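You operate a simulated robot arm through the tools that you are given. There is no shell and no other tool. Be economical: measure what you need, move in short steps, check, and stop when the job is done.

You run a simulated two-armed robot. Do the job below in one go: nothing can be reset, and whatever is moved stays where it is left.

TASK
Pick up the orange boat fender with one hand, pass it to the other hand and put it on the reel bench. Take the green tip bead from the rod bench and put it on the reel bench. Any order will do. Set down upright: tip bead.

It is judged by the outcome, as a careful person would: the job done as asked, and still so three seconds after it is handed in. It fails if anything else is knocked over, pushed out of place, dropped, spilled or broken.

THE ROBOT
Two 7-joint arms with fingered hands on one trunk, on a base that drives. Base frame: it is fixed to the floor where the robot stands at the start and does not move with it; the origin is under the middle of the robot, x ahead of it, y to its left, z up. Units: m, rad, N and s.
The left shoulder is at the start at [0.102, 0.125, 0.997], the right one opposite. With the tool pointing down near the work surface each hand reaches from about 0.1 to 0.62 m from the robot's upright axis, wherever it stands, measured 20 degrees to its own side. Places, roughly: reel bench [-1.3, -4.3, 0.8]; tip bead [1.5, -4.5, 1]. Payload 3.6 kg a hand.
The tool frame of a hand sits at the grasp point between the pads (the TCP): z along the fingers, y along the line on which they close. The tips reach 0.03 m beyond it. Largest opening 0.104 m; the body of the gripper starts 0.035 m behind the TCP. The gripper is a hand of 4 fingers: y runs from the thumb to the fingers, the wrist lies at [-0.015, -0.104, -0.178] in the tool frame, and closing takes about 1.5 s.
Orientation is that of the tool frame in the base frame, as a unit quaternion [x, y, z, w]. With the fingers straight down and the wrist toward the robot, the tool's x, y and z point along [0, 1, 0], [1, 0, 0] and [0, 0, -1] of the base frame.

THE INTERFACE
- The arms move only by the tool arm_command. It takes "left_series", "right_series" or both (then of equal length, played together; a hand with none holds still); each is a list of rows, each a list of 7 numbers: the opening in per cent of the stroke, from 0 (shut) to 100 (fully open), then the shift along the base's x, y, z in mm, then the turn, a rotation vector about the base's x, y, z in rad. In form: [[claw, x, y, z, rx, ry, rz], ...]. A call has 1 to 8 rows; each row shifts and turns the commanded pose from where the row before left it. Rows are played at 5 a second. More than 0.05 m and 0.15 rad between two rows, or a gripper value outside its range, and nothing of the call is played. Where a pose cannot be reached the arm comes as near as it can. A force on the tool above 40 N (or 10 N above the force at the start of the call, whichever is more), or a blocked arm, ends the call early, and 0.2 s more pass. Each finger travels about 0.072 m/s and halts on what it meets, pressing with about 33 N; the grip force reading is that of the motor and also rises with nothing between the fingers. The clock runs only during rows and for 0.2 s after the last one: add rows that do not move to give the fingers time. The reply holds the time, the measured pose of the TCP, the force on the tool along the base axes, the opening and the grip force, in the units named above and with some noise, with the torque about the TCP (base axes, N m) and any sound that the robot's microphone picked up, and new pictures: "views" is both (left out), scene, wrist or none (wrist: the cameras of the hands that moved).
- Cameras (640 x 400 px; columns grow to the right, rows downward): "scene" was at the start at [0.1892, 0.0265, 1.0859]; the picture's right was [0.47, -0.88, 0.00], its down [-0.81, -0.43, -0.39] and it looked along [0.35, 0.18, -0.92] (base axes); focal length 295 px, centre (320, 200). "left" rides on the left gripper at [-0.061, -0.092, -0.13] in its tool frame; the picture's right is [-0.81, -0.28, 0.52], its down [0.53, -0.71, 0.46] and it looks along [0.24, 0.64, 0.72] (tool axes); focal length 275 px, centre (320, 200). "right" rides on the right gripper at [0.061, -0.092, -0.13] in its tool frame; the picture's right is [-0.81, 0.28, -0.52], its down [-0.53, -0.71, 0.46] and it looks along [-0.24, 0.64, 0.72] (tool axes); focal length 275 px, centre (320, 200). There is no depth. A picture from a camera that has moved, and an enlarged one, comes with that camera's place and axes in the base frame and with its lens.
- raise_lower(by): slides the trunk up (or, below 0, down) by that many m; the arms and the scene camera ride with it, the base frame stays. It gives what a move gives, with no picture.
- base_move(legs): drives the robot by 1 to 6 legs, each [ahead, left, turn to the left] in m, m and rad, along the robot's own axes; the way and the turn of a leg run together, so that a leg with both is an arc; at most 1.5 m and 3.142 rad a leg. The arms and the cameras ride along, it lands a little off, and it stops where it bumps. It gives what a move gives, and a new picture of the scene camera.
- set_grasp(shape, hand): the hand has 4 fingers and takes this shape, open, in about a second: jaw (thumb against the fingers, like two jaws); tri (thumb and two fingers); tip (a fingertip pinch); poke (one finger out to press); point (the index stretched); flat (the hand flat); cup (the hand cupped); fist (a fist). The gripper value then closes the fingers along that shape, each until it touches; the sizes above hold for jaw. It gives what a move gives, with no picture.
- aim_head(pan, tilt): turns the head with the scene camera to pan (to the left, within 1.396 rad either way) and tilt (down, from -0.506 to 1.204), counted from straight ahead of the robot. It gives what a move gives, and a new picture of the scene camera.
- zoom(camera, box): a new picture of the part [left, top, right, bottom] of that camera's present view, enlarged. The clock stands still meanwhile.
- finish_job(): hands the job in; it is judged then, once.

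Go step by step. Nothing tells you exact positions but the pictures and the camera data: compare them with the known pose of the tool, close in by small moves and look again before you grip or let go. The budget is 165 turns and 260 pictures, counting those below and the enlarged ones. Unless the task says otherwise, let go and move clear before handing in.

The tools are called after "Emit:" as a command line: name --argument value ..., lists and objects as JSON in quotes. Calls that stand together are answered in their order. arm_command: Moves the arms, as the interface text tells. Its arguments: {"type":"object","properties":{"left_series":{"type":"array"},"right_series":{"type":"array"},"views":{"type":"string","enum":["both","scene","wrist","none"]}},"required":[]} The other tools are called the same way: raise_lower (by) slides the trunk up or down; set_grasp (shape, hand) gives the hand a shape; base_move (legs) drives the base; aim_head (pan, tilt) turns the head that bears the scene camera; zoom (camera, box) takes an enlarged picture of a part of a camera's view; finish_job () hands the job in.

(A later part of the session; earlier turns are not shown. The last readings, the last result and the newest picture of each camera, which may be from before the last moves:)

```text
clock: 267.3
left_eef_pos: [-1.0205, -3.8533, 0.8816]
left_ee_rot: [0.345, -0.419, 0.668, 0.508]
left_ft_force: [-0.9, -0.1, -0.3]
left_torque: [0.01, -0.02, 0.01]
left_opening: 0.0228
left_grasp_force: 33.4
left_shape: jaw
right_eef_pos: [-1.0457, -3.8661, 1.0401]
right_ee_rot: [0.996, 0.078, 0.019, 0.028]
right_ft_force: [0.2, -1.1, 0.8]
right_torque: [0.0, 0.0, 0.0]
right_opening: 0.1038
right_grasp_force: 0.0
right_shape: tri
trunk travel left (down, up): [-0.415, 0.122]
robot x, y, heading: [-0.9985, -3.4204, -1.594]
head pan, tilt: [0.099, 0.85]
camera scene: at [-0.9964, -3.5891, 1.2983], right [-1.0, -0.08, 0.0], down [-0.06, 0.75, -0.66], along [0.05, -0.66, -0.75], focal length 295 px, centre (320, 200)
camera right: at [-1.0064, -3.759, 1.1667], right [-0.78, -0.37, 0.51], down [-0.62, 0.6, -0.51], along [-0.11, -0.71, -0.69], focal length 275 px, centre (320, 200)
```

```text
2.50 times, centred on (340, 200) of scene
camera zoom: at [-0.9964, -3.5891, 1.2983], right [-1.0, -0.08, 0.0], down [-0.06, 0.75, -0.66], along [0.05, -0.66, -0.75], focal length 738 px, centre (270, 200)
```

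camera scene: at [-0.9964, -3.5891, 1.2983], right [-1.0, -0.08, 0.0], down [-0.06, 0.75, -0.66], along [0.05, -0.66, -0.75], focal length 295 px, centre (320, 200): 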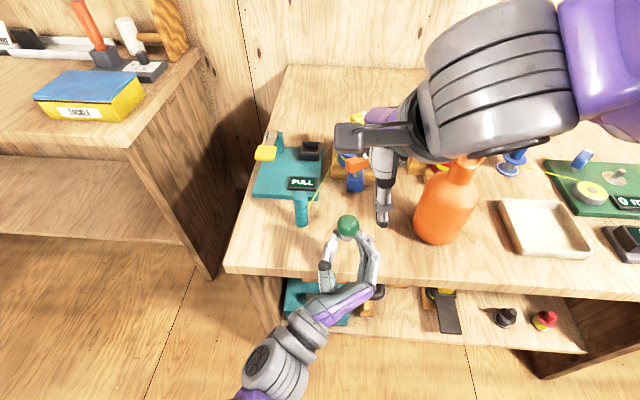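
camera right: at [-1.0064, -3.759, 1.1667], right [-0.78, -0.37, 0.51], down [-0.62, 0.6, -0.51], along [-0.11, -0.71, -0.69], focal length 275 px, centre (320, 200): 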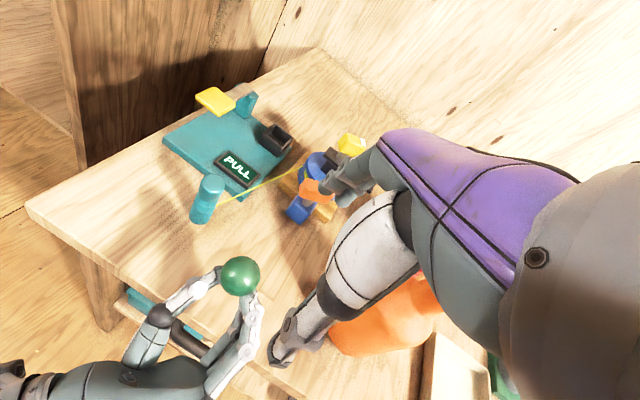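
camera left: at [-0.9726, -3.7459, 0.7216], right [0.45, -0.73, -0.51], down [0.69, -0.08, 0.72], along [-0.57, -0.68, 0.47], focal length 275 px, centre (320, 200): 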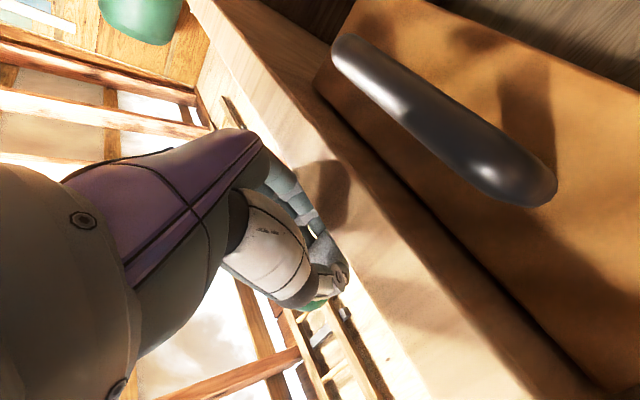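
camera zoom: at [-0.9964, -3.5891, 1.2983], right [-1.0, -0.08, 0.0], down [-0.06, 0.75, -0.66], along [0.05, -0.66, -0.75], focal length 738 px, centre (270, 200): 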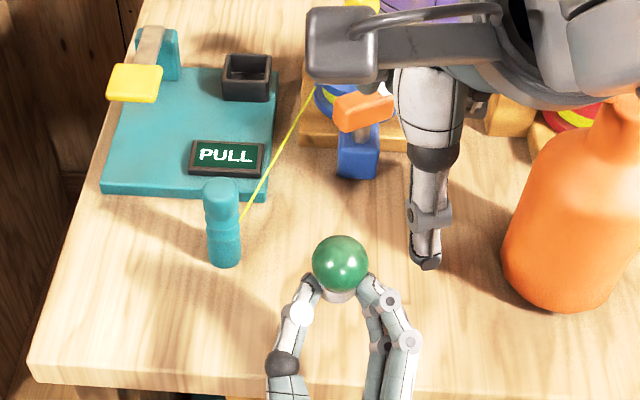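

The bead is at about [-1.02, -3.872, 0.921]. I'll centre the right hand over it and descend part-way.

Emit:
arm_command --right_series '[[100, 12, -3, -10, 0, 0, 0], [100, 13, -3, -15, 0, 0, 0], [100, 0, 0, -20, 0, 0, 0], [100, 0, 0, -15, 0, 0, 0], [100, 0, 0, 0, 0, 0, 0]]' --views "both"

Emit:
zoom --camera "scene" --box '[270, 140, 430, 280]'

Emit:
zoom --camera "right" --box '[180, 130, 420, 370]'

```text
clock: 268.5
left_eef_pos: [-1.0193, -3.8518, 0.8811]
left_ee_rot: [0.347, -0.419, 0.668, 0.507]
left_ft_force: [-0.2, 0.0, -0.5]
left_torque: [-0.04, 0.01, 0.02]
left_opening: 0.0226
left_grasp_force: 33.6
left_shape: jaw
right_eef_pos: [-1.0215, -3.8721, 0.9831]
right_ee_rot: [0.996, 0.077, 0.019, 0.026]
right_ft_force: [-0.3, 0.8, 0.6]
right_torque: [-0.02, -0.01, -0.02]
right_opening: 0.1036
right_grasp_force: 0.1
right_shape: tri
trunk travel left (down, up): [-0.415, 0.122]
robot x, y, heading: [-1.0007, -3.4232, -1.598]
head pan, tilt: [0.099, 0.85]
camera scene: at [-0.9963, -3.5892, 1.2984], right [-1.0, -0.08, 0.0], down [-0.06, 0.75, -0.66], along [0.05, -0.66, -0.75], focal length 295 px, centre (320, 200)
camera right: at [-0.9809, -3.7642, 1.1091], right [-0.78, -0.37, 0.51], down [-0.62, 0.6, -0.51], along [-0.11, -0.71, -0.69], focal length 275 px, centre (320, 200)
```

scene: 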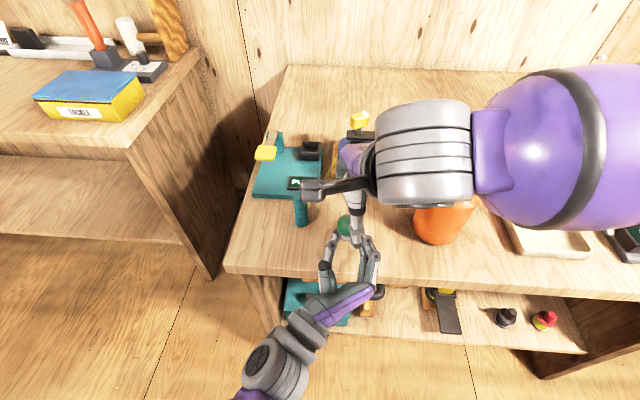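
right: 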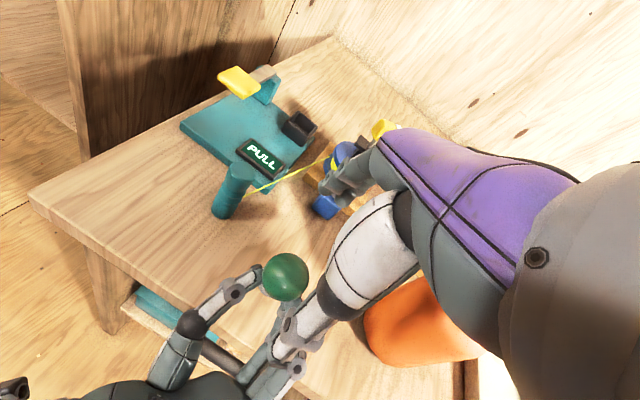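

```text
2.86 times, centred on (350, 210) of scene
camera zoom: at [-0.9963, -3.5892, 1.2984], right [-1.0, -0.08, 0.0], down [-0.06, 0.75, -0.66], along [0.05, -0.66, -0.75], focal length 844 px, centre (234, 171)
```

zoom: 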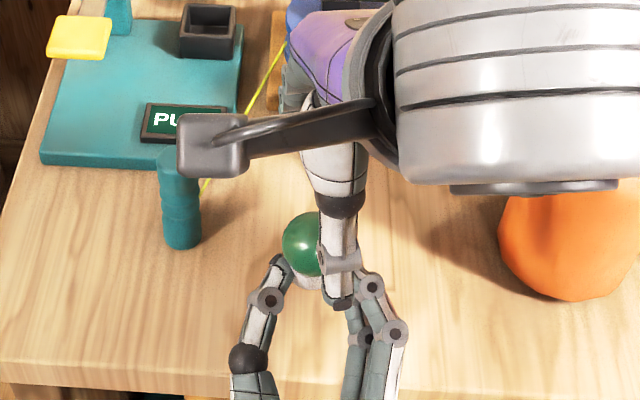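

```text
1.67 times, centred on (300, 250) of right
camera zoom: at [-0.9809, -3.7642, 1.1091], right [-0.78, -0.37, 0.51], down [-0.62, 0.6, -0.51], along [-0.11, -0.71, -0.69], focal length 459 px, centre (353, 117)
```

zoom: 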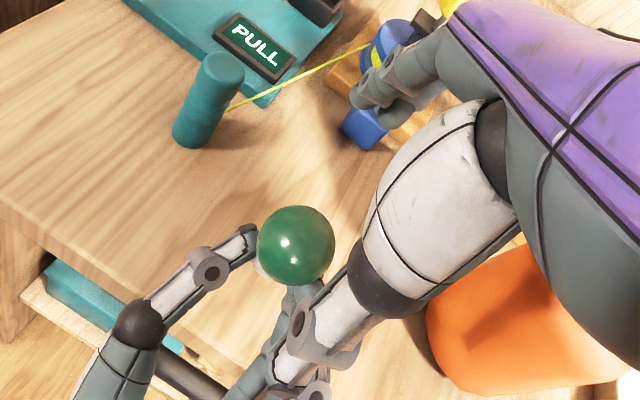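

The hand is centred over the ball, but its thumb would come close to the left fingers, so I'll yaw the right hand slightly to shift the thumb into the gap.

Emit:
arm_command --right_series '[[100, 0, 0, 0, 0, 0, -0.12], [100, 0, 0, 0, 0, 0, -0.12], [100, 1, 3, 0, 0, 0, -0.1], [100, 0, 0, 0, 0, 0, 0]]' --views "wrist"

Emit:
zoom --camera "scene" --box '[270, 140, 430, 280]'

```text
clock: 269.5
left_eef_pos: [-1.0198, -3.8529, 0.8797]
left_ee_rot: [0.347, -0.419, 0.668, 0.508]
left_ft_force: [0.1, 0.8, -0.1]
left_torque: [0.01, 0.0, 0.01]
left_opening: 0.0227
left_grasp_force: 32.9
left_shape: jaw
right_eef_pos: [-1.0569, -3.8779, 0.9991]
right_ee_rot: [0.998, -0.062, 0.015, 0.03]
right_ft_force: [0.5, 0.9, -0.1]
right_torque: [0.01, 0.04, 0.0]
right_opening: 0.1039
right_grasp_force: 0.1
right_shape: tri
right hand out of reach, approached as far as the arm can: row 1, 2, 3
trunk travel left (down, up): [-0.415, 0.122]
robot x, y, heading: [-0.9988, -3.423, -1.595]
head pan, tilt: [0.099, 0.85]
camera right: at [-0.9888, -3.7858, 1.1252], right [-0.85, -0.14, 0.5], down [-0.43, 0.74, -0.51], along [-0.3, -0.65, -0.69], focal length 275 px, centre (320, 200)
```

right: 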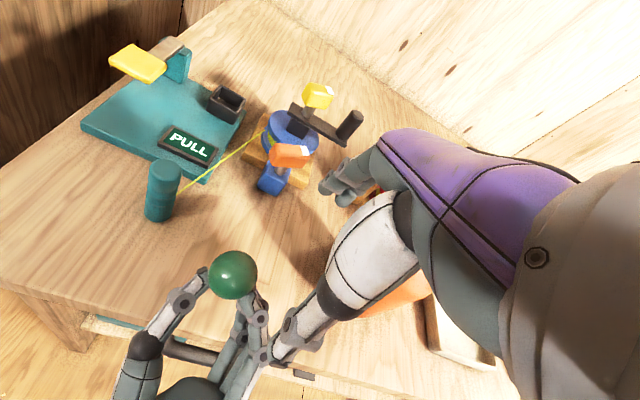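

```text
2.86 times, centred on (350, 210) of scene
camera zoom: at [-0.9962, -3.5894, 1.2983], right [-1.0, -0.08, 0.0], down [-0.06, 0.75, -0.66], along [0.05, -0.66, -0.75], focal length 844 px, centre (234, 171)
```

zoom: 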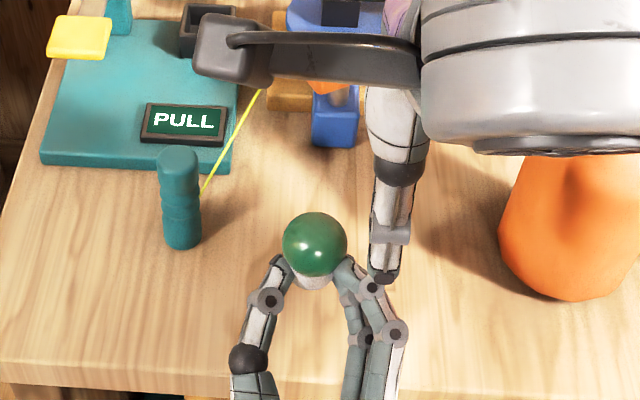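

The right arm is again limited near the body. Backing the base 0.12 m and reaching both hands further forward should give more cross-body room.

Emit:
base_move --legs '[[-0.12, 0, 0]]'

Emit:
arm_command --left_series '[[5, 0, -30, 0, 0, 0, 0], [5, 0, -30, 0, 0, 0, 0], [5, 0, -30, 0, 0, 0, 0], [5, 0, -30, 0, 0, 0, 0], [5, 0, 0, 0, 0, 0, 0]]' --right_series '[[100, 0, -30, 10, 0, 0, 0], [100, 0, -30, 0, 0, 0, 0], [100, 0, -30, 0, 0, 0, 0], [100, 0, -30, 0, 0, 0, 0], [100, 0, 0, 0, 0, 0, 0]]' --views "scene"

```text
clock: 270.7
left_eef_pos: [-1.0195, -3.7309, 0.8809]
left_ee_rot: [0.345, -0.42, 0.667, 0.509]
left_ft_force: [0.4, 0.4, -1.1]
left_torque: [0.01, 0.01, 0.0]
left_opening: 0.0228
left_grasp_force: 33.3
left_shape: jaw
right_eef_pos: [-1.0562, -3.7559, 0.9987]
right_ee_rot: [0.997, -0.064, 0.015, 0.03]
right_ft_force: [0.5, -0.6, 0.6]
right_torque: [-0.03, -0.03, 0.03]
right_opening: 0.1037
right_grasp_force: 0.1
right_shape: tri
trunk travel left (down, up): [-0.415, 0.122]
robot x, y, heading: [-0.9956, -3.3005, -1.597]
head pan, tilt: [0.099, 0.85]
camera scene: at [-0.9939, -3.4681, 1.2984], right [-1.0, -0.07, 0.0], down [-0.05, 0.75, -0.66], along [0.05, -0.66, -0.75], focal length 295 px, centre (320, 200)
```

scene: 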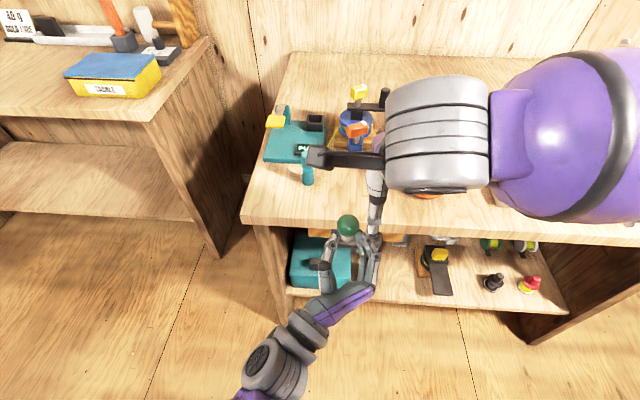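

```text
clock: 271.9
left_eef_pos: [-1.0204, -3.8524, 0.8816]
left_ee_rot: [0.346, -0.42, 0.667, 0.51]
left_ft_force: [0.4, 0.2, -0.5]
left_torque: [0.02, 0.02, -0.01]
left_opening: 0.0227
left_grasp_force: 33.3
left_shape: jaw
right_eef_pos: [-1.0746, -3.8638, 1.0092]
right_ee_rot: [0.997, -0.065, 0.015, 0.031]
right_ft_force: [-0.3, 0.2, -0.4]
right_torque: [0.01, 0.0, 0.01]
right_opening: 0.1039
right_grasp_force: 0.1
right_shape: tri
right hand out of reach, approached as far as the arm can: row 2, 3, 4
trunk travel left (down, up): [-0.415, 0.122]
robot x, y, heading: [-0.9967, -3.302, -1.595]
head pan, tilt: [0.099, 0.85]
camera scene: at [-0.9938, -3.4685, 1.2984], right [-1.0, -0.07, 0.0], down [-0.05, 0.75, -0.66], along [0.05, -0.66, -0.75], focal length 295 px, centre (320, 200)
```

scene: 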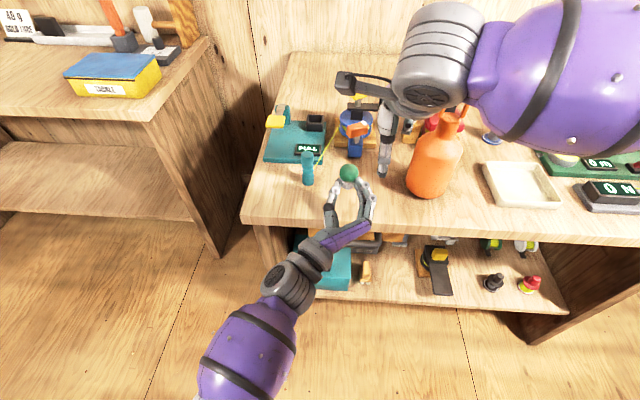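

I'll raise the trunk 0.12 m so that the right wrist works below shoulder height, then bring the left hand back down to the same spot.

Emit:
raise_lower --by 0.12

Emit:
arm_command --left_series '[[5, 0, -10, -20, 0, 0, 0], [5, 0, -10, -25, 0, 0, 0], [5, 0, -10, -25, 0, 0, 0], [5, 0, -10, -25, 0, 0, 0], [5, 0, 0, -25, 0, 0, 0], [5, 0, 0, 0, 0, 0, 0]]' --right_series '[[100, 0, 0, 0, 0, 0, 0], [100, 0, -10, 0, 0, 0, 0], [100, 10, -10, -15, 0, 0, 0], [100, 15, -10, -20, 0, 0, 0], [100, 15, 0, -20, 0, 0, 0], [100, 0, 0, 0, 0, 0, 0]]' --views "scene"

```text
clock: 273.4
left_eef_pos: [-1.0195, -3.8518, 0.9987]
left_ee_rot: [0.346, -0.421, 0.667, 0.509]
left_ft_force: [-0.1, 0.0, -0.2]
left_torque: [-0.01, 0.0, 0.01]
left_opening: 0.0228
left_grasp_force: 33.3
left_shape: jaw
right_eef_pos: [-1.0741, -3.8341, 1.305]
right_ee_rot: [0.979, -0.061, 0.022, 0.191]
right_ft_force: [-1.3, -0.2, 0.9]
right_torque: [0.0, 0.0, 0.0]
right_opening: 0.104
right_grasp_force: 0.1
right_shape: tri
trunk travel left (down, up): [-0.535, 0.002]
robot x, y, heading: [-0.9977, -3.3001, -1.604]
head pan, tilt: [0.099, 0.85]
```

```text
clock: 274.8
left_eef_pos: [-1.0182, -3.8842, 0.9107]
left_ee_rot: [0.345, -0.419, 0.668, 0.509]
left_ft_force: [-0.3, 0.1, 0.0]
left_torque: [0.03, 0.02, 0.03]
left_opening: 0.0226
left_grasp_force: 32.6
left_shape: jaw
left hand out of reach, approached as far as the arm can: row 4, 5
right_eef_pos: [-1.0756, -3.8411, 1.2919]
right_ee_rot: [0.979, -0.061, 0.021, 0.191]
right_ft_force: [0.7, -0.6, 0.2]
right_torque: [-0.01, 0.01, 0.01]
right_opening: 0.104
right_grasp_force: 0.0
right_shape: tri
right hand out of reach, approached as far as the arm can: row 2, 3, 4, 5
trunk travel left (down, up): [-0.535, 0.002]
robot x, y, heading: [-0.9964, -3.3023, -1.599]
head pan, tilt: [0.099, 0.85]
camera scene: at [-0.9915, -3.3822, 1.432], right [-1.0, -0.07, 0.0], down [-0.05, 0.75, -0.66], along [0.05, -0.66, -0.75], focal length 295 px, centre (320, 200)
```

scene: 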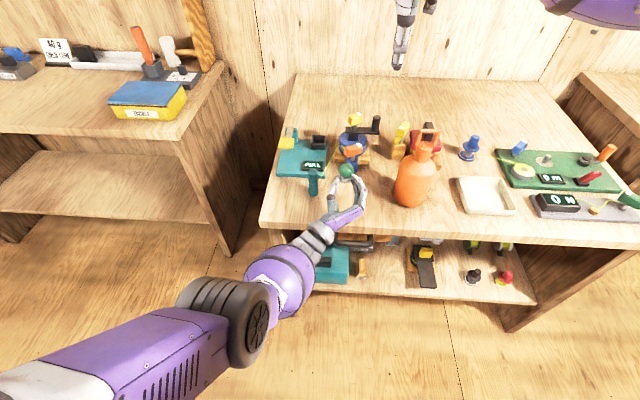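

The right arm is in an awkward raised configuration. I'll bring it outward to its own side and down to unfold it.

Emit:
arm_command --right_series '[[100, -40, 0, -20, 0, 0, 0], [100, -40, 0, -25, 0, 0, 0], [100, -40, 0, -25, 0, 0, 0], [100, -40, 0, -25, 0, 0, 0], [100, -30, 0, -30, 0, 0, 0], [100, -20, 10, -40, 0, 0, 0], [100, 0, 10, -40, 0, 0, 0], [100, 0, 0, -40, 0, 0, 0]]' --views "scene"

```text
clock: 276.6
left_eef_pos: [-1.0176, -3.884, 0.9108]
left_ee_rot: [0.345, -0.421, 0.667, 0.509]
left_ft_force: [-0.1, -0.1, 0.2]
left_torque: [0.01, 0.02, 0.0]
left_opening: 0.0224
left_grasp_force: 33.0
left_shape: jaw
right_eef_pos: [-1.2842, -3.825, 1.0493]
right_ee_rot: [0.979, -0.061, 0.021, 0.193]
right_ft_force: [0.4, 0.5, 0.2]
right_torque: [0.04, -0.01, 0.0]
right_opening: 0.1039
right_grasp_force: 0.2
right_shape: tri
trunk travel left (down, up): [-0.535, 0.002]
robot x, y, heading: [-0.9974, -3.3021, -1.6]
head pan, tilt: [0.099, 0.85]
camera scene: at [-0.9915, -3.3825, 1.4319], right [-1.0, -0.07, 0.0], down [-0.05, 0.75, -0.66], along [0.05, -0.66, -0.75], focal length 295 px, centre (320, 200)
```

scene: 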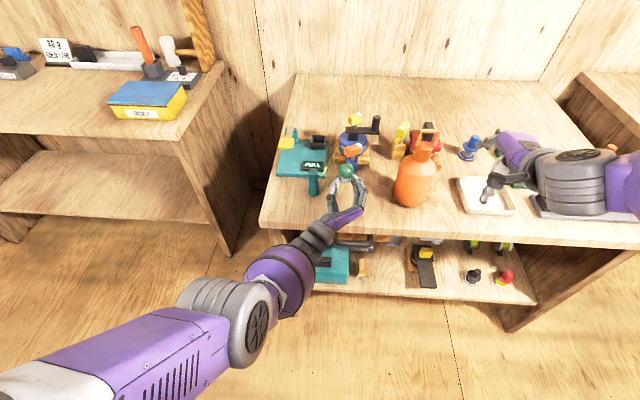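

Good, it's responsive again. Straighten it to point down and bring it across in front of the fender.

Emit:
arm_command --right_series '[[100, 10, 0, 10, 0.13, 0, 0], [100, 20, 0, 5, 0.13, 0, 0], [100, 35, 0, 0, 0.12, 0, 0], [100, 40, 0, 0, 0, 0, 0], [100, 40, 0, 0, 0, 0, 0], [100, 40, 0, 0, 0, 0, 0], [100, 40, 0, 0, 0, 0, 0], [100, 30, 0, 0, 0, 0, 0]]' --views "both"

```text
clock: 278.4
left_eef_pos: [-1.0184, -3.885, 0.9116]
left_ee_rot: [0.346, -0.42, 0.667, 0.509]
left_ft_force: [-0.1, -0.5, 0.0]
left_torque: [0.03, 0.0, 0.03]
left_opening: 0.0227
left_grasp_force: 32.9
left_shape: jaw
right_eef_pos: [-1.0972, -3.7845, 1.0975]
right_ee_rot: [0.998, -0.064, 0.011, 0.003]
right_ft_force: [0.3, -0.2, 0.1]
right_torque: [0.0, 0.03, 0.0]
right_opening: 0.1038
right_grasp_force: 0.1
right_shape: tri
right hand out of reach, approached as far as the arm can: row 6, 7, 8
trunk travel left (down, up): [-0.535, 0.002]
robot x, y, heading: [-0.9991, -3.2989, -1.6]
head pan, tilt: [0.099, 0.85]
camera scene: at [-0.9914, -3.3816, 1.432], right [-1.0, -0.07, 0.0], down [-0.05, 0.75, -0.66], along [0.05, -0.66, -0.75], focal length 295 px, centre (320, 200)
camera right: at [-1.0277, -3.7, 1.228], right [-0.85, -0.17, 0.5], down [-0.43, 0.77, -0.47], along [-0.31, -0.61, -0.73], focal length 275 px, centre (320, 200)
```

scene: 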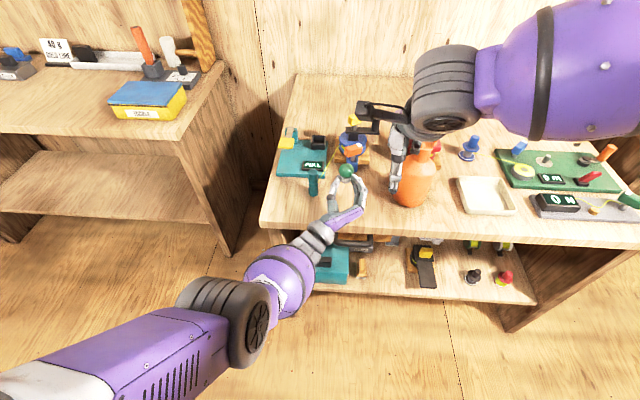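
right: 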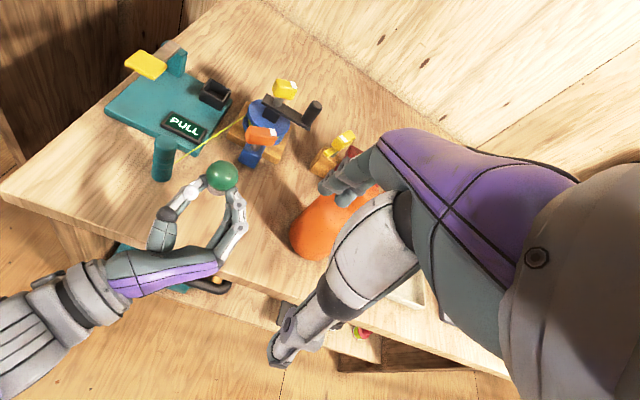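

I'll lower the right hand (farther below the shoulder) and then try moving in again.

Emit:
arm_command --right_series '[[100, 0, -10, -30, 0, 0, 0], [100, 0, -15, -30, 0, 0, 0], [100, 0, -15, -20, 0, 0, 0], [100, 15, -10, 0, 0, 0, 0], [100, 20, -10, 0, 0, 0, 0], [100, 20, 0, 0, 0, 0, 0], [100, 20, 0, 0, 0, 0, 0], [100, 0, 0, 0, 0, 0, 0]]' --views "both"

```text
clock: 280.2
left_eef_pos: [-1.0175, -3.884, 0.9098]
left_ee_rot: [0.345, -0.42, 0.667, 0.509]
left_ft_force: [0.6, 0.0, 0.2]
left_torque: [-0.03, 0.02, -0.01]
left_opening: 0.0225
left_grasp_force: 33.0
left_shape: jaw
right_eef_pos: [-1.1113, -3.793, 1.0747]
right_ee_rot: [0.998, -0.063, 0.01, 0.004]
right_ft_force: [-1.0, 0.1, -0.3]
right_torque: [0.0, -0.02, -0.02]
right_opening: 0.1037
right_grasp_force: 0.0
right_shape: tri
right hand out of reach, approached as far as the arm can: row 1, 2, 3, 4, 5, 6, 7
trunk travel left (down, up): [-0.535, 0.002]
robot x, y, heading: [-0.9991, -3.3002, -1.599]
head pan, tilt: [0.099, 0.85]
camera scene: at [-0.9916, -3.3818, 1.432], right [-1.0, -0.07, 0.0], down [-0.05, 0.75, -0.66], along [0.05, -0.66, -0.75], focal length 295 px, centre (320, 200)
camera right: at [-1.0425, -3.7071, 1.2044], right [-0.85, -0.17, 0.5], down [-0.43, 0.77, -0.47], along [-0.31, -0.61, -0.73], focal length 275 px, centre (320, 200)
```

scene: 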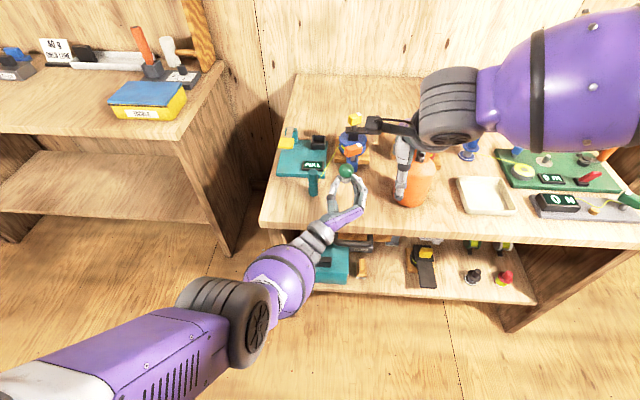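
right: 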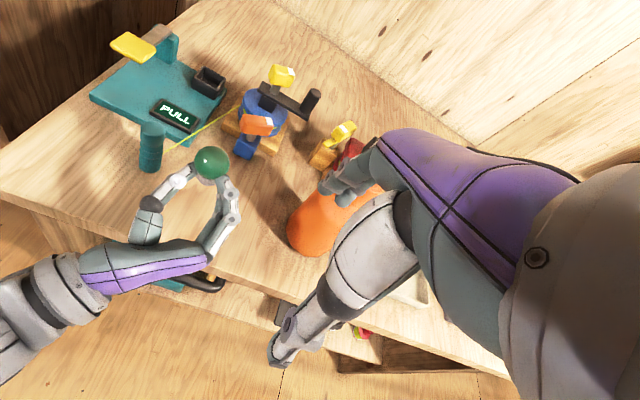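

The straight-down posture isn't reachable across the body. The right arm worked well in its earlier fender posture (pointing forward-left, tilted down), so I'll return it to that yaw, with a steeper tilt, and take the ball from the upper right.

Emit:
arm_command --right_series '[[100, -25, 10, 3, 0, 0, 0.15], [100, -25, 10, 3, 0, 0, 0.15], [100, -25, 10, 3, 0, 0, 0.15], [100, -25, 10, 3, 0, 0, 0.15], [100, -25, 10, 3, 0, 0, 0.15], [100, -25, 10, 3, 0, 0, 0.15], [100, -25, 10, 3, 0, 0, 0.15], [100, -25, 0, 3, 0, 0, 0.15]]' --views "none"

Emit:
arm_command --right_series '[[100, 0, 0, 0, 0, 0, 0.15], [100, 0, 0, 0, 0, 0, 0.15], [100, 0, 0, 0, 0, 0, 0.15], [100, 0, 0, 0, 0, 0, 0.15], [100, 0, 0, 0, 0, 0, 0.15], [100, 0, 0, 0, 0, 0, 0.15], [100, 0, 0, 0, 0, 0, 0.15], [100, 0, 0, 0, 0, 0, 0.15]]' --views "none"

Emit:
arm_command --right_series '[[100, 0, 0, 0, 0, 0, 0.08], [100, 0, 0, 0, -0.1, -0.1, 0], [100, 0, 0, 0, -0.1, -0.1, 0], [100, 0, 0, 0, -0.1, -0.1, 0], [100, 0, 0, 0, -0.1, -0.1, 0], [100, 0, 0, 0, 0, 0, 0]]' --views "scene"

```text
clock: 282.0
left_eef_pos: [-1.0168, -3.8845, 0.91]
left_ee_rot: [0.345, -0.42, 0.668, 0.508]
left_ft_force: [-0.3, -0.4, 0.6]
left_torque: [0.03, -0.01, 0.0]
left_opening: 0.0225
left_grasp_force: 33.6
left_shape: jaw
right_eef_pos: [-1.3133, -3.722, 1.0972]
right_ee_rot: [0.859, 0.511, 0.01, -0.003]
right_ft_force: [0.5, 0.7, -0.2]
right_torque: [0.0, -0.04, 0.04]
right_opening: 0.1038
right_grasp_force: 0.2
right_shape: tri
trunk travel left (down, up): [-0.535, 0.002]
robot x, y, heading: [-0.9959, -3.2986, -1.6]
head pan, tilt: [0.099, 0.85]
```

```text
clock: 283.8
left_eef_pos: [-1.0175, -3.8845, 0.9114]
left_ee_rot: [0.345, -0.419, 0.667, 0.51]
left_ft_force: [0.5, 0.3, -0.5]
left_torque: [-0.01, -0.01, 0.01]
left_opening: 0.0228
left_grasp_force: 32.9
left_shape: jaw
right_eef_pos: [-1.3116, -3.7228, 1.0977]
right_ee_rot: [0.421, 0.907, 0.006, -0.008]
right_ft_force: [0.0, 0.0, 0.1]
right_torque: [-0.04, 0.01, 0.01]
right_opening: 0.1037
right_grasp_force: 0.1
right_shape: tri
trunk travel left (down, up): [-0.535, 0.002]
robot x, y, heading: [-0.9971, -3.3024, -1.596]
head pan, tilt: [0.099, 0.85]
```

```text
clock: 285.2
left_eef_pos: [-1.0165, -3.8852, 0.9109]
left_ee_rot: [0.346, -0.419, 0.667, 0.509]
left_ft_force: [-0.2, 0.3, -0.2]
left_torque: [-0.01, 0.01, -0.01]
left_opening: 0.0227
left_grasp_force: 32.9
left_shape: jaw
right_eef_pos: [-1.3114, -3.7221, 1.0974]
right_ee_rot: [0.371, 0.888, -0.101, 0.251]
right_ft_force: [0.4, 0.1, 0.1]
right_torque: [0.0, 0.03, -0.02]
right_opening: 0.104
right_grasp_force: 0.1
right_shape: tri
trunk travel left (down, up): [-0.535, 0.002]
robot x, y, heading: [-0.9971, -3.2996, -1.597]
head pan, tilt: [0.099, 0.85]
camera scene: at [-0.9911, -3.3821, 1.432], right [-1.0, -0.07, 0.0], down [-0.05, 0.75, -0.66], along [0.05, -0.66, -0.75], focal length 295 px, centre (320, 200)
```

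scene: 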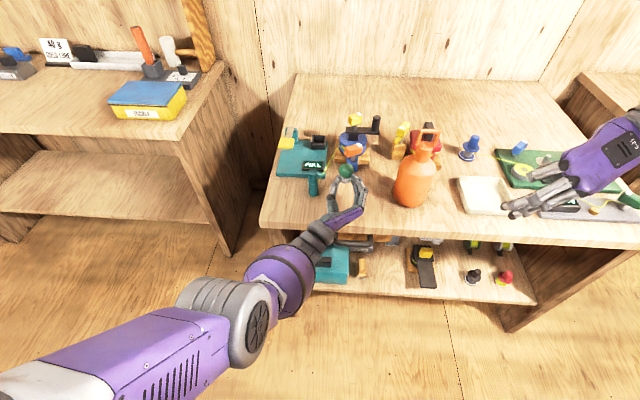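

The right hand is reachable here with a 58° tilt. Moving to a standoff up-right of the ball.

Emit:
arm_command --right_series '[[100, 42, -15, 0, 0, 0, 0], [100, 42, -20, 0, 0, 0, 0], [100, 42, -25, 0, 0, 0, 0], [100, 42, -25, -10, 0, 0, 0], [100, 42, -25, -20, 0, 0, 0], [100, 40, -27, -20, 0, 0, 0], [100, 0, 0, 0, 0, 0, 0]]' --views "both"

Emit:
zoom --camera "scene" --box '[280, 120, 440, 260]'

```text
refused: row 5 steps farther than a row can; nothing moved
```

```text
2.86 times, centred on (360, 190) of scene
camera zoom: at [-0.9911, -3.3821, 1.432], right [-1.0, -0.07, 0.0], down [-0.05, 0.75, -0.66], along [0.05, -0.66, -0.75], focal length 844 px, centre (206, 229)
```

zoom: 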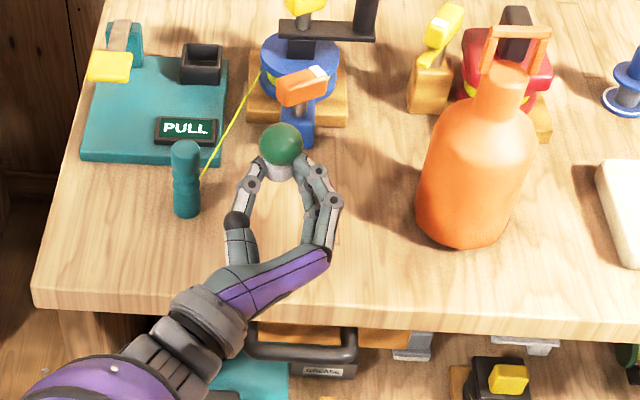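

The bead is upright in the left hand with its ball at [-1.015, -3.899, 0.955]. Repeating the move with smaller steps.

Emit:
arm_command --right_series '[[100, 38, -18, 0, 0, 0, 0], [100, 38, -20, 0, 0, 0, 0], [100, 38, -22, 0, 0, 0, 0], [100, 38, -22, -8, 0, 0, 0], [100, 36, -20, -12, 0, 0, 0], [100, 36, -20, -12, 0, 0, 0], [100, 30, -15, -16, 0, 0, 0], [100, 0, 0, 0, 0, 0, 0]]' --views "both"

Emit:
zoom --camera "scene" --box '[280, 100, 440, 240]'

```text
clock: 287.0
left_eef_pos: [-1.0175, -3.8835, 0.9102]
left_ee_rot: [0.346, -0.42, 0.667, 0.509]
left_ft_force: [0.1, 0.0, 0.2]
left_torque: [0.04, 0.0, 0.02]
left_opening: 0.0228
left_grasp_force: 32.6
left_shape: jaw
right_eef_pos: [-1.0819, -3.7761, 1.1048]
right_ee_rot: [0.371, 0.889, -0.102, 0.25]
right_ft_force: [0.5, -0.2, 0.0]
right_torque: [0.02, -0.01, 0.02]
right_opening: 0.104
right_grasp_force: 0.0
right_shape: tri
right hand out of reach, approached as far as the arm can: row 4, 5, 6, 7
trunk travel left (down, up): [-0.535, 0.002]
robot x, y, heading: [-0.9985, -3.2996, -1.598]
head pan, tilt: [0.099, 0.85]
camera scene: at [-0.9914, -3.3819, 1.432], right [-1.0, -0.07, 0.0], down [-0.05, 0.75, -0.66], along [0.05, -0.66, -0.75], focal length 295 px, centre (320, 200)
camera right: at [-1.2327, -3.7555, 1.1833], right [0.49, -0.11, 0.87], down [-0.02, -0.99, -0.11], along [0.87, 0.04, -0.49], focal length 275 px, centre (320, 200)
```

scene: 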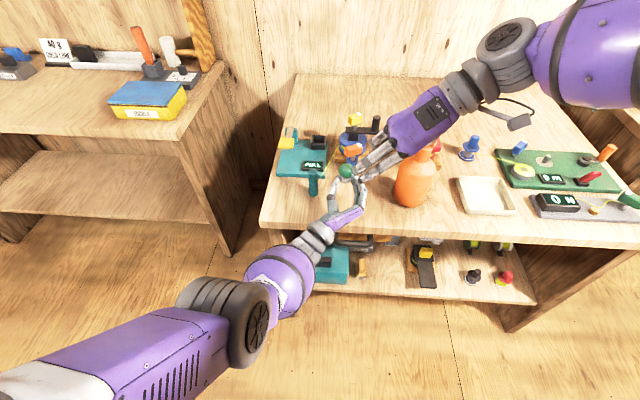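
right: 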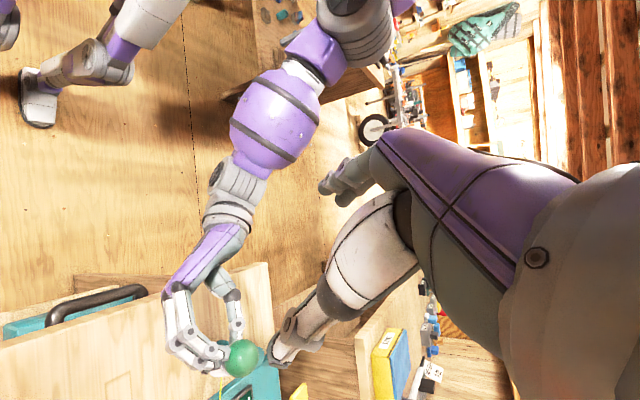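

```text
2.86 times, centred on (360, 170) of scene
camera zoom: at [-0.9914, -3.3819, 1.432], right [-1.0, -0.07, 0.0], down [-0.05, 0.75, -0.66], along [0.05, -0.66, -0.75], focal length 844 px, centre (206, 286)
```

zoom: 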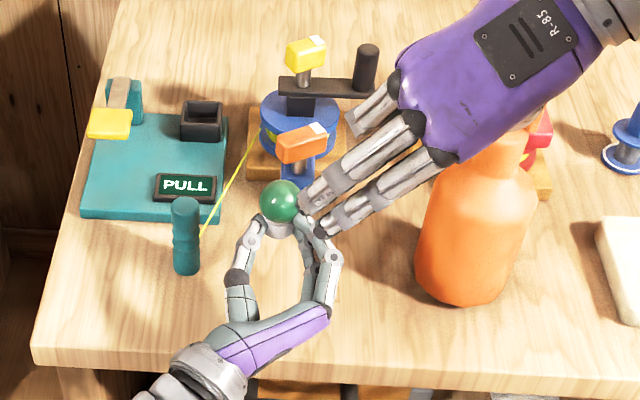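

Wrist flexion limits the steep tilt. I'll flatten the tilt to about 30° (as with the fender) and step the base forward a little while holding the left hand's place.

Emit:
arm_command --right_series '[[100, -10, 10, 0, -0.1, -0.1, 0], [100, -10, 10, 0, -0.1, -0.1, 0], [100, 0, 10, -10, -0.1, -0.1, 0], [100, 0, 10, -10, -0.05, -0.05, 0], [100, 0, 10, -10, 0, 0, 0], [100, 0, 0, -10, 0, 0, 0]]' --left_series '[[5, 0, 15, 5, 0, 0, 0], [5, 0, 15, 5, 0, 0, 0], [5, 0, 15, 0, 0, 0, 0], [5, 0, 15, 0, 0, 0, 0], [5, 0, 10, 0, 0, 0, 0], [5, 0, 0, 0, 0, 0, 0]]' --views "none"

Emit:
base_move --legs '[[0.08, 0.0, 0]]'

Emit:
zoom --camera "scene" --box '[260, 100, 460, 260]'

```text
clock: 288.6
left_eef_pos: [-1.016, -3.8325, 0.944]
left_ee_rot: [0.331, -0.405, 0.68, 0.515]
left_ft_force: [0.7, 0.6, -0.2]
left_torque: [0.01, 0.0, 0.0]
left_opening: 0.0225
left_grasp_force: 32.8
left_shape: jaw
right_eef_pos: [-1.1154, -3.6687, 1.1332]
right_ee_rot: [0.332, 0.802, -0.189, 0.459]
right_ft_force: [0.1, -0.6, -0.1]
right_torque: [0.0, -0.01, -0.02]
right_opening: 0.1039
right_grasp_force: 0.0
right_shape: tri
right hand out of reach, approached as far as the arm can: row 1, 2, 3, 4, 5, 6
trunk travel left (down, up): [-0.535, 0.002]
robot x, y, heading: [-0.9966, -3.2974, -1.596]
head pan, tilt: [0.099, 0.85]
stopped in row 6 (left hand): the arm was blocked; the commanded pose is now the measured one
```

```text
clock: 289.7
left_eef_pos: [-1.0177, -3.9122, 0.9433]
left_ee_rot: [0.331, -0.405, 0.679, 0.515]
left_ft_force: [0.1, -0.1, -0.5]
left_torque: [0.01, 0.0, -0.01]
left_opening: 0.0228
left_grasp_force: 32.9
left_shape: jaw
right_eef_pos: [-1.1176, -3.7489, 1.1325]
right_ee_rot: [0.332, 0.802, -0.189, 0.459]
right_ft_force: [0.2, 0.4, -0.1]
right_torque: [0.01, 0.0, 0.01]
right_opening: 0.1041
right_grasp_force: 0.1
right_shape: tri
trunk travel left (down, up): [-0.535, 0.002]
robot x, y, heading: [-0.9972, -3.3791, -1.595]
head pan, tilt: [0.099, 0.85]
camera scene: at [-0.9937, -3.4615, 1.4319], right [-1.0, -0.07, 0.0], down [-0.05, 0.75, -0.66], along [0.05, -0.66, -0.75], focal length 295 px, centre (320, 200)
```

scene: 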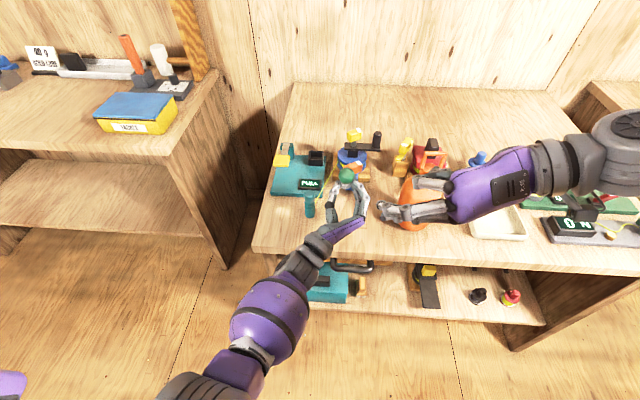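

```text
2.50 times, centred on (360, 180) of scene
camera zoom: at [-0.9937, -3.4615, 1.4319], right [-1.0, -0.07, 0.0], down [-0.05, 0.75, -0.66], along [0.05, -0.66, -0.75], focal length 738 px, centre (220, 250)
```

zoom: 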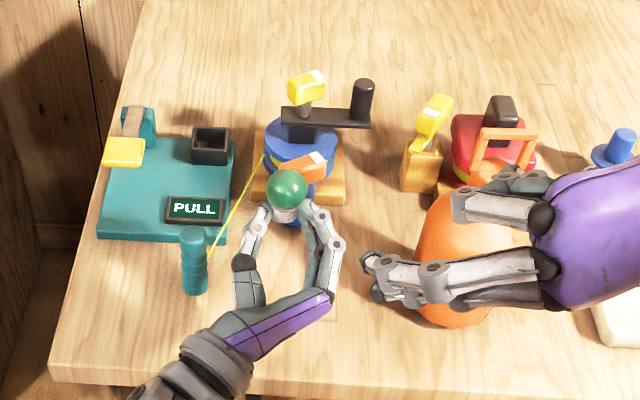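

Ball is now at [-1.017, -3.928, 0.987]. Moving the right hand to its standoff.

Emit:
arm_command --right_series '[[100, 5, -25, -20, 0, 0, 0], [100, 5, -25, -20, 0, 0, 0], [100, 7, -28, -22, 0, 0, 0], [100, 10, -28, -22, 0, 0, 0], [100, 0, 0, 0, 0, 0, 0]]' --views "wrist"

Emit:
zoom --camera "scene" --box '[260, 100, 460, 260]'

```text
clock: 290.9
left_eef_pos: [-1.0174, -3.9122, 0.9435]
left_ee_rot: [0.33, -0.403, 0.68, 0.515]
left_ft_force: [0.7, -0.8, -0.3]
left_torque: [0.03, 0.0, -0.03]
left_opening: 0.0226
left_grasp_force: 33.0
left_shape: jaw
right_eef_pos: [-1.111, -3.7619, 1.1374]
right_ee_rot: [0.333, 0.804, -0.191, 0.454]
right_ft_force: [-0.7, -0.2, -0.3]
right_torque: [0.02, 0.02, -0.02]
right_opening: 0.1039
right_grasp_force: 0.0
right_shape: tri
right hand out of reach, approached as far as the arm can: row 1, 2, 3, 4
trunk travel left (down, up): [-0.535, 0.002]
robot x, y, heading: [-0.9995, -3.3806, -1.592]
head pan, tilt: [0.099, 0.85]
camera right: at [-1.2784, -3.7249, 1.1525], right [0.18, 0.22, 0.96], down [-0.03, -0.97, 0.23], along [0.98, -0.07, -0.17], focal length 275 px, centre (320, 200)
```

right: 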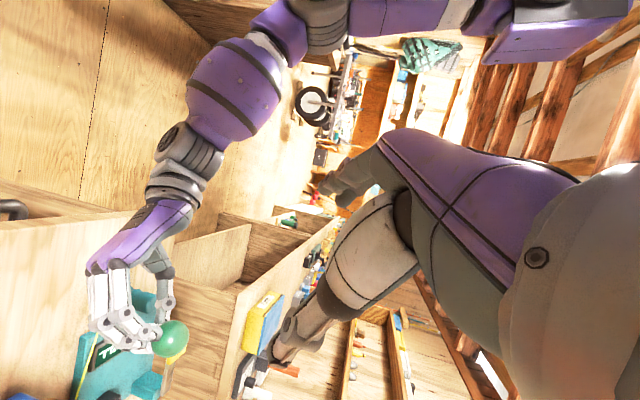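

```text
2.50 times, centred on (360, 180) of scene
camera zoom: at [-0.9938, -3.4607, 1.432], right [-1.0, -0.07, 0.0], down [-0.05, 0.75, -0.66], along [0.05, -0.66, -0.75], focal length 738 px, centre (220, 250)
```

zoom: 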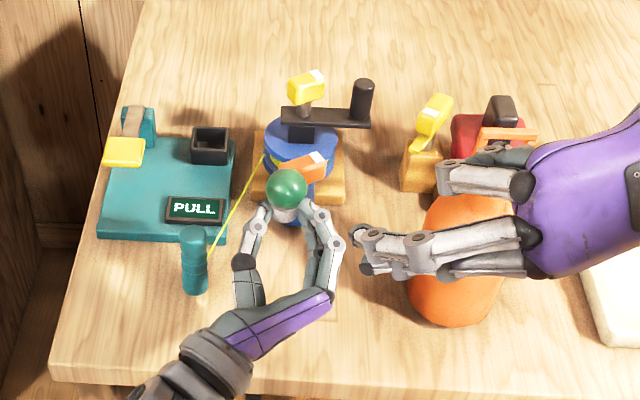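

The right arm's elbow is stuck in a high posture. I'll reset it by swinging the hand out and low beside the robot, turning it to point straight down with the wrist toward the robot (as at the start).

Emit:
arm_command --right_series '[[100, -30, 15, -10, 0, 0, 0], [100, -30, 15, -20, 0.1, 0.1, 0], [100, -30, 15, -20, 0.1, 0.1, 0], [100, -30, 15, -20, 0.1, 0.1, 0], [100, -30, 15, -20, 0.1, 0.1, 0], [100, -30, 10, -25, 0.1, 0.1, 0], [100, -20, 10, -30, 0.1, 0.1, 0], [100, 0, 0, -30, 0.1, 0.1, 0]]' --views "none"

Emit:
arm_command --right_series '[[100, 0, 0, -30, 0, 0, -0.15], [100, 0, 0, -30, 0, 0, -0.15], [100, 0, 0, -30, 0, 0, -0.15], [100, 0, 0, -30, 0, 0, -0.15], [100, 0, 0, -20, 0, 0, -0.15], [100, 0, 0, 0, 0, 0, -0.15], [100, 0, 0, 0, 0, 0, -0.15], [100, 0, 0, 0, 0, 0, -0.15]]' --views "none"

Emit:
arm_command --right_series '[[100, 0, 0, 0, 0, 0, -0.15], [100, 0, 0, 0, 0, 0, -0.15], [100, 0, 0, 0, 0, 0, -0.15], [100, 0, 0, 0, 0, 0, -0.15], [100, 0, 0, 0, 0, 0, -0.15], [100, 0, 0, 0, 0, 0, -0.15], [100, 0, 0, 0, 0, 0, -0.1], [100, 0, 0, 0, 0, 0, 0]]' --views "scene"

```text
clock: 292.7
left_eef_pos: [-1.0165, -3.9133, 0.9429]
left_ee_rot: [0.331, -0.404, 0.679, 0.515]
left_ft_force: [0.9, -0.1, -0.1]
left_torque: [-0.02, 0.0, 0.0]
left_opening: 0.0223
left_grasp_force: 33.1
left_shape: jaw
right_eef_pos: [-1.3128, -3.667, 0.9638]
right_ee_rot: [0.383, 0.924, -0.008, 0.022]
right_ft_force: [-0.4, -0.5, -0.5]
right_torque: [0.0, 0.01, -0.02]
right_opening: 0.104
right_grasp_force: 0.1
right_shape: tri
trunk travel left (down, up): [-0.535, 0.002]
robot x, y, heading: [-0.9964, -3.379, -1.601]
head pan, tilt: [0.099, 0.85]
```

```text
clock: 294.5
left_eef_pos: [-1.0189, -3.9114, 0.9437]
left_ee_rot: [0.331, -0.404, 0.68, 0.515]
left_ft_force: [-0.4, 0.1, -0.9]
left_torque: [0.01, -0.02, -0.02]
left_opening: 0.0223
left_grasp_force: 33.3
left_shape: jaw
right_eef_pos: [-1.3175, -3.6395, 0.8941]
right_ee_rot: [0.838, 0.544, -0.02, 0.014]
right_ft_force: [0.1, 0.3, 0.8]
right_torque: [0.0, 0.0, 0.01]
right_opening: 0.104
right_grasp_force: 0.0
right_shape: tri
right hand out of reach, approached as far as the arm can: row 2, 3, 4, 5
trunk travel left (down, up): [-0.535, 0.002]
robot x, y, heading: [-0.9989, -3.3797, -1.597]
head pan, tilt: [0.099, 0.85]
```

```text
clock: 296.3
left_eef_pos: [-1.0187, -3.9129, 0.9445]
left_ee_rot: [0.331, -0.404, 0.68, 0.515]
left_ft_force: [-0.1, 0.4, -0.9]
left_torque: [0.01, -0.02, -0.01]
left_opening: 0.0225
left_grasp_force: 33.1
left_shape: jaw
right_eef_pos: [-1.316, -3.638, 0.8946]
right_ee_rot: [0.997, 0.077, -0.024, 0.003]
right_ft_force: [0.0, -0.5, 0.3]
right_torque: [0.02, 0.0, -0.02]
right_opening: 0.1038
right_grasp_force: 0.0
right_shape: tri
trunk travel left (down, up): [-0.535, 0.002]
robot x, y, heading: [-1.0008, -3.3804, -1.591]
head pan, tilt: [0.099, 0.85]
camera scene: at [-0.9937, -3.4608, 1.432], right [-1.0, -0.07, 0.0], down [-0.05, 0.75, -0.66], along [0.05, -0.66, -0.75], focal length 295 px, centre (320, 200)
```

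scene: 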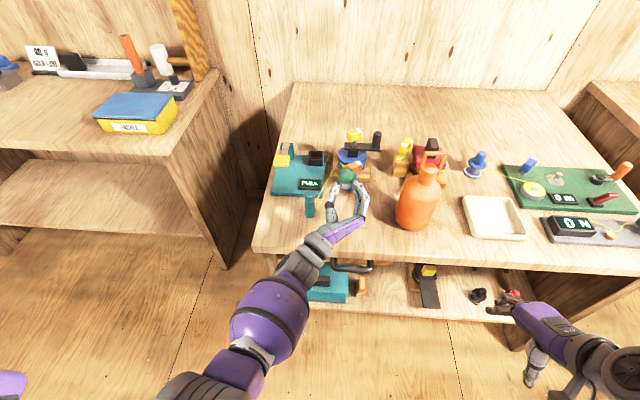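

The right arm is back in its natural low-elbow posture. Now raise it and bring it across toward the bead, while lowering the left hand slightly.

Emit:
arm_command --right_series '[[100, 10, -10, 40, 0, 0, 0], [100, 15, -20, 40, 0, 0, 0], [100, 25, -25, 30, 0, 0, 0], [100, 30, -30, 20, 0, 0, 0], [100, 35, -30, 5, 0, 0, 0], [100, 35, -30, 0, 0, 0, 0], [100, 35, -25, 0, 0, 0, 0], [100, 30, -15, 0, 0, 0, 0]]' --left_series '[[5, 0, 0, -10, 0, 0, 0], [5, 0, 0, -10, 0, 0, 0], [5, 0, 0, -10, 0, 0, 0], [5, 0, 0, -10, 0, 0, 0], [5, 0, 0, 0, 0, 0, 0], [5, 0, 0, 0, 0, 0, 0], [5, 0, 0, 0, 0, 0, 0], [5, 0, 0, 0, 0, 0, 0]]' --views "scene"

```text
clock: 298.1
left_eef_pos: [-1.0183, -3.9127, 0.9034]
left_ee_rot: [0.332, -0.405, 0.68, 0.514]
left_ft_force: [1.1, -0.2, 0.1]
left_torque: [-0.03, 0.01, -0.01]
left_opening: 0.0229
left_grasp_force: 32.7
left_shape: jaw
right_eef_pos: [-1.2834, -3.7457, 0.9867]
right_ee_rot: [0.996, 0.082, -0.018, 0.007]
right_ft_force: [-0.3, -0.1, -0.2]
right_torque: [0.0, -0.02, 0.0]
right_opening: 0.104
right_grasp_force: 0.2
right_shape: tri
right hand out of reach, approached as far as the arm can: row 3, 4, 5, 6, 7, 8
trunk travel left (down, up): [-0.535, 0.002]
robot x, y, heading: [-0.9967, -3.376, -1.6]
head pan, tilt: [0.099, 0.85]
camera scene: at [-0.9936, -3.4611, 1.432], right [-1.0, -0.07, 0.0], down [-0.05, 0.75, -0.66], along [0.05, -0.66, -0.75], focal length 295 px, centre (320, 200)
```

scene: 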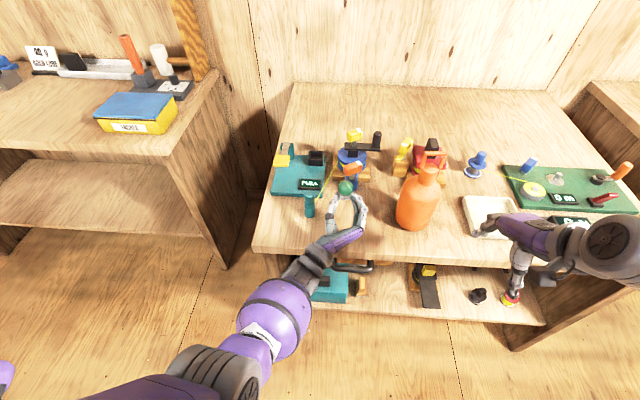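

The bead needs to be lower and closer for that posture. I'll pull the left hand back, step the base forward 0.1 m, then lower the bead near the bench edge.

Emit:
arm_command --left_series '[[5, 0, 33, 0, 0, 0, 0], [5, 0, 33, 0, 0, 0, 0], [5, 0, 33, 0, 0, 0, 0], [5, 0, 25, 0, 0, 0, 0]]' --right_series '[[100, 0, 25, 0, 0, 0, 0], [100, 0, 25, -20, 0, 0, 0], [100, 0, 25, -30, 0, 0, 0], [100, 0, 15, -30, 0, 0, 0]]' --views "none"

Emit:
base_move --legs '[[0.1, 0.0, 0]]'

Emit:
arm_command --left_series '[[5, 0, 0, -20, 0, 0, 0], [5, 0, 0, -20, 0, 0, 0], [5, 0, 0, -15, 0, 0, 0], [5, 0, 0, -10, 0, 0, 0], [5, 0, 0, 0, 0, 0, 0], [5, 0, 0, 0, 0, 0, 0]]' --right_series '[[100, 30, 0, 0, 0, 0, 0], [100, 35, 0, 0, 0, 0, 0], [100, 35, 0, 0, 0, 0, 0], [100, 35, 0, 0, 0, 0, 0], [100, 30, 0, 0, 0, 0, 0], [100, 0, 0, 0, 0, 0, 0]]' --views "none"

```text
clock: 298.8
left_eef_pos: [-1.0178, -3.9101, 1.0048]
left_ee_rot: [0.277, -0.33, 0.718, 0.547]
left_ft_force: [0.3, 0.2, 0.8]
left_torque: [-0.01, -0.01, -0.01]
left_opening: 0.0228
left_grasp_force: 33.0
left_shape: jaw
right_eef_pos: [-1.2845, -3.6864, 0.9551]
right_ee_rot: [0.997, 0.079, -0.024, 0.004]
right_ft_force: [0.0, -0.8, -0.7]
right_torque: [-0.01, -0.02, -0.03]
right_opening: 0.1039
right_grasp_force: 0.1
right_shape: tri
trunk travel left (down, up): [-0.535, 0.002]
robot x, y, heading: [-0.9981, -3.3778, -1.6]
head pan, tilt: [0.099, 0.85]
stopped in row 3 (left hand): the arm was blocked; the commanded pose is now the measured one
```

```text
clock: 299.9
left_eef_pos: [-1.019, -4.009, 1.0045]
left_ee_rot: [0.278, -0.33, 0.719, 0.545]
left_ft_force: [0.0, 0.0, -0.5]
left_torque: [0.02, -0.01, 0.0]
left_opening: 0.0222
left_grasp_force: 32.8
left_shape: jaw
right_eef_pos: [-1.285, -3.7878, 0.9557]
right_ee_rot: [0.997, 0.079, -0.025, 0.003]
right_ft_force: [1.0, -0.1, -0.4]
right_torque: [0.03, 0.01, 0.0]
right_opening: 0.1041
right_grasp_force: 0.2
right_shape: tri
trunk travel left (down, up): [-0.535, 0.002]
robot x, y, heading: [-1.0037, -3.4749, -1.596]
head pan, tilt: [0.099, 0.85]
camera scene: at [-0.996, -3.5606, 1.432], right [-1.0, -0.07, 0.0], down [-0.06, 0.75, -0.66], along [0.05, -0.66, -0.75], focal length 295 px, centre (320, 200)
```

scene: 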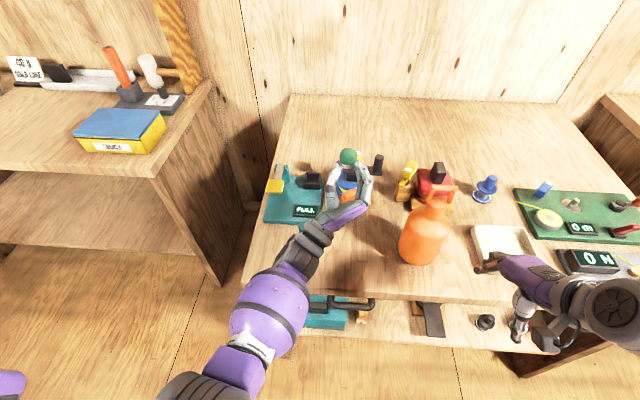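

```text
clock: 301.4
left_eef_pos: [-1.0203, -4.0074, 0.9395]
left_ee_rot: [0.277, -0.33, 0.719, 0.545]
left_ft_force: [0.0, 0.1, -0.3]
left_torque: [-0.02, -0.01, -0.03]
left_opening: 0.0226
left_grasp_force: 32.7
left_shape: jaw
right_eef_pos: [-1.2352, -3.7388, 0.9358]
right_ee_rot: [0.997, 0.08, -0.021, 0.005]
right_ft_force: [0.3, 0.4, 0.5]
right_torque: [0.0, 0.0, 0.01]
right_opening: 0.104
right_grasp_force: 0.1
right_shape: tri
right hand out of reach, approached as far as the arm can: row 1, 2, 3, 4, 5
trunk travel left (down, up): [-0.535, 0.002]
robot x, y, heading: [-1.0002, -3.4774, -1.593]
head pan, tilt: [0.099, 0.85]
```

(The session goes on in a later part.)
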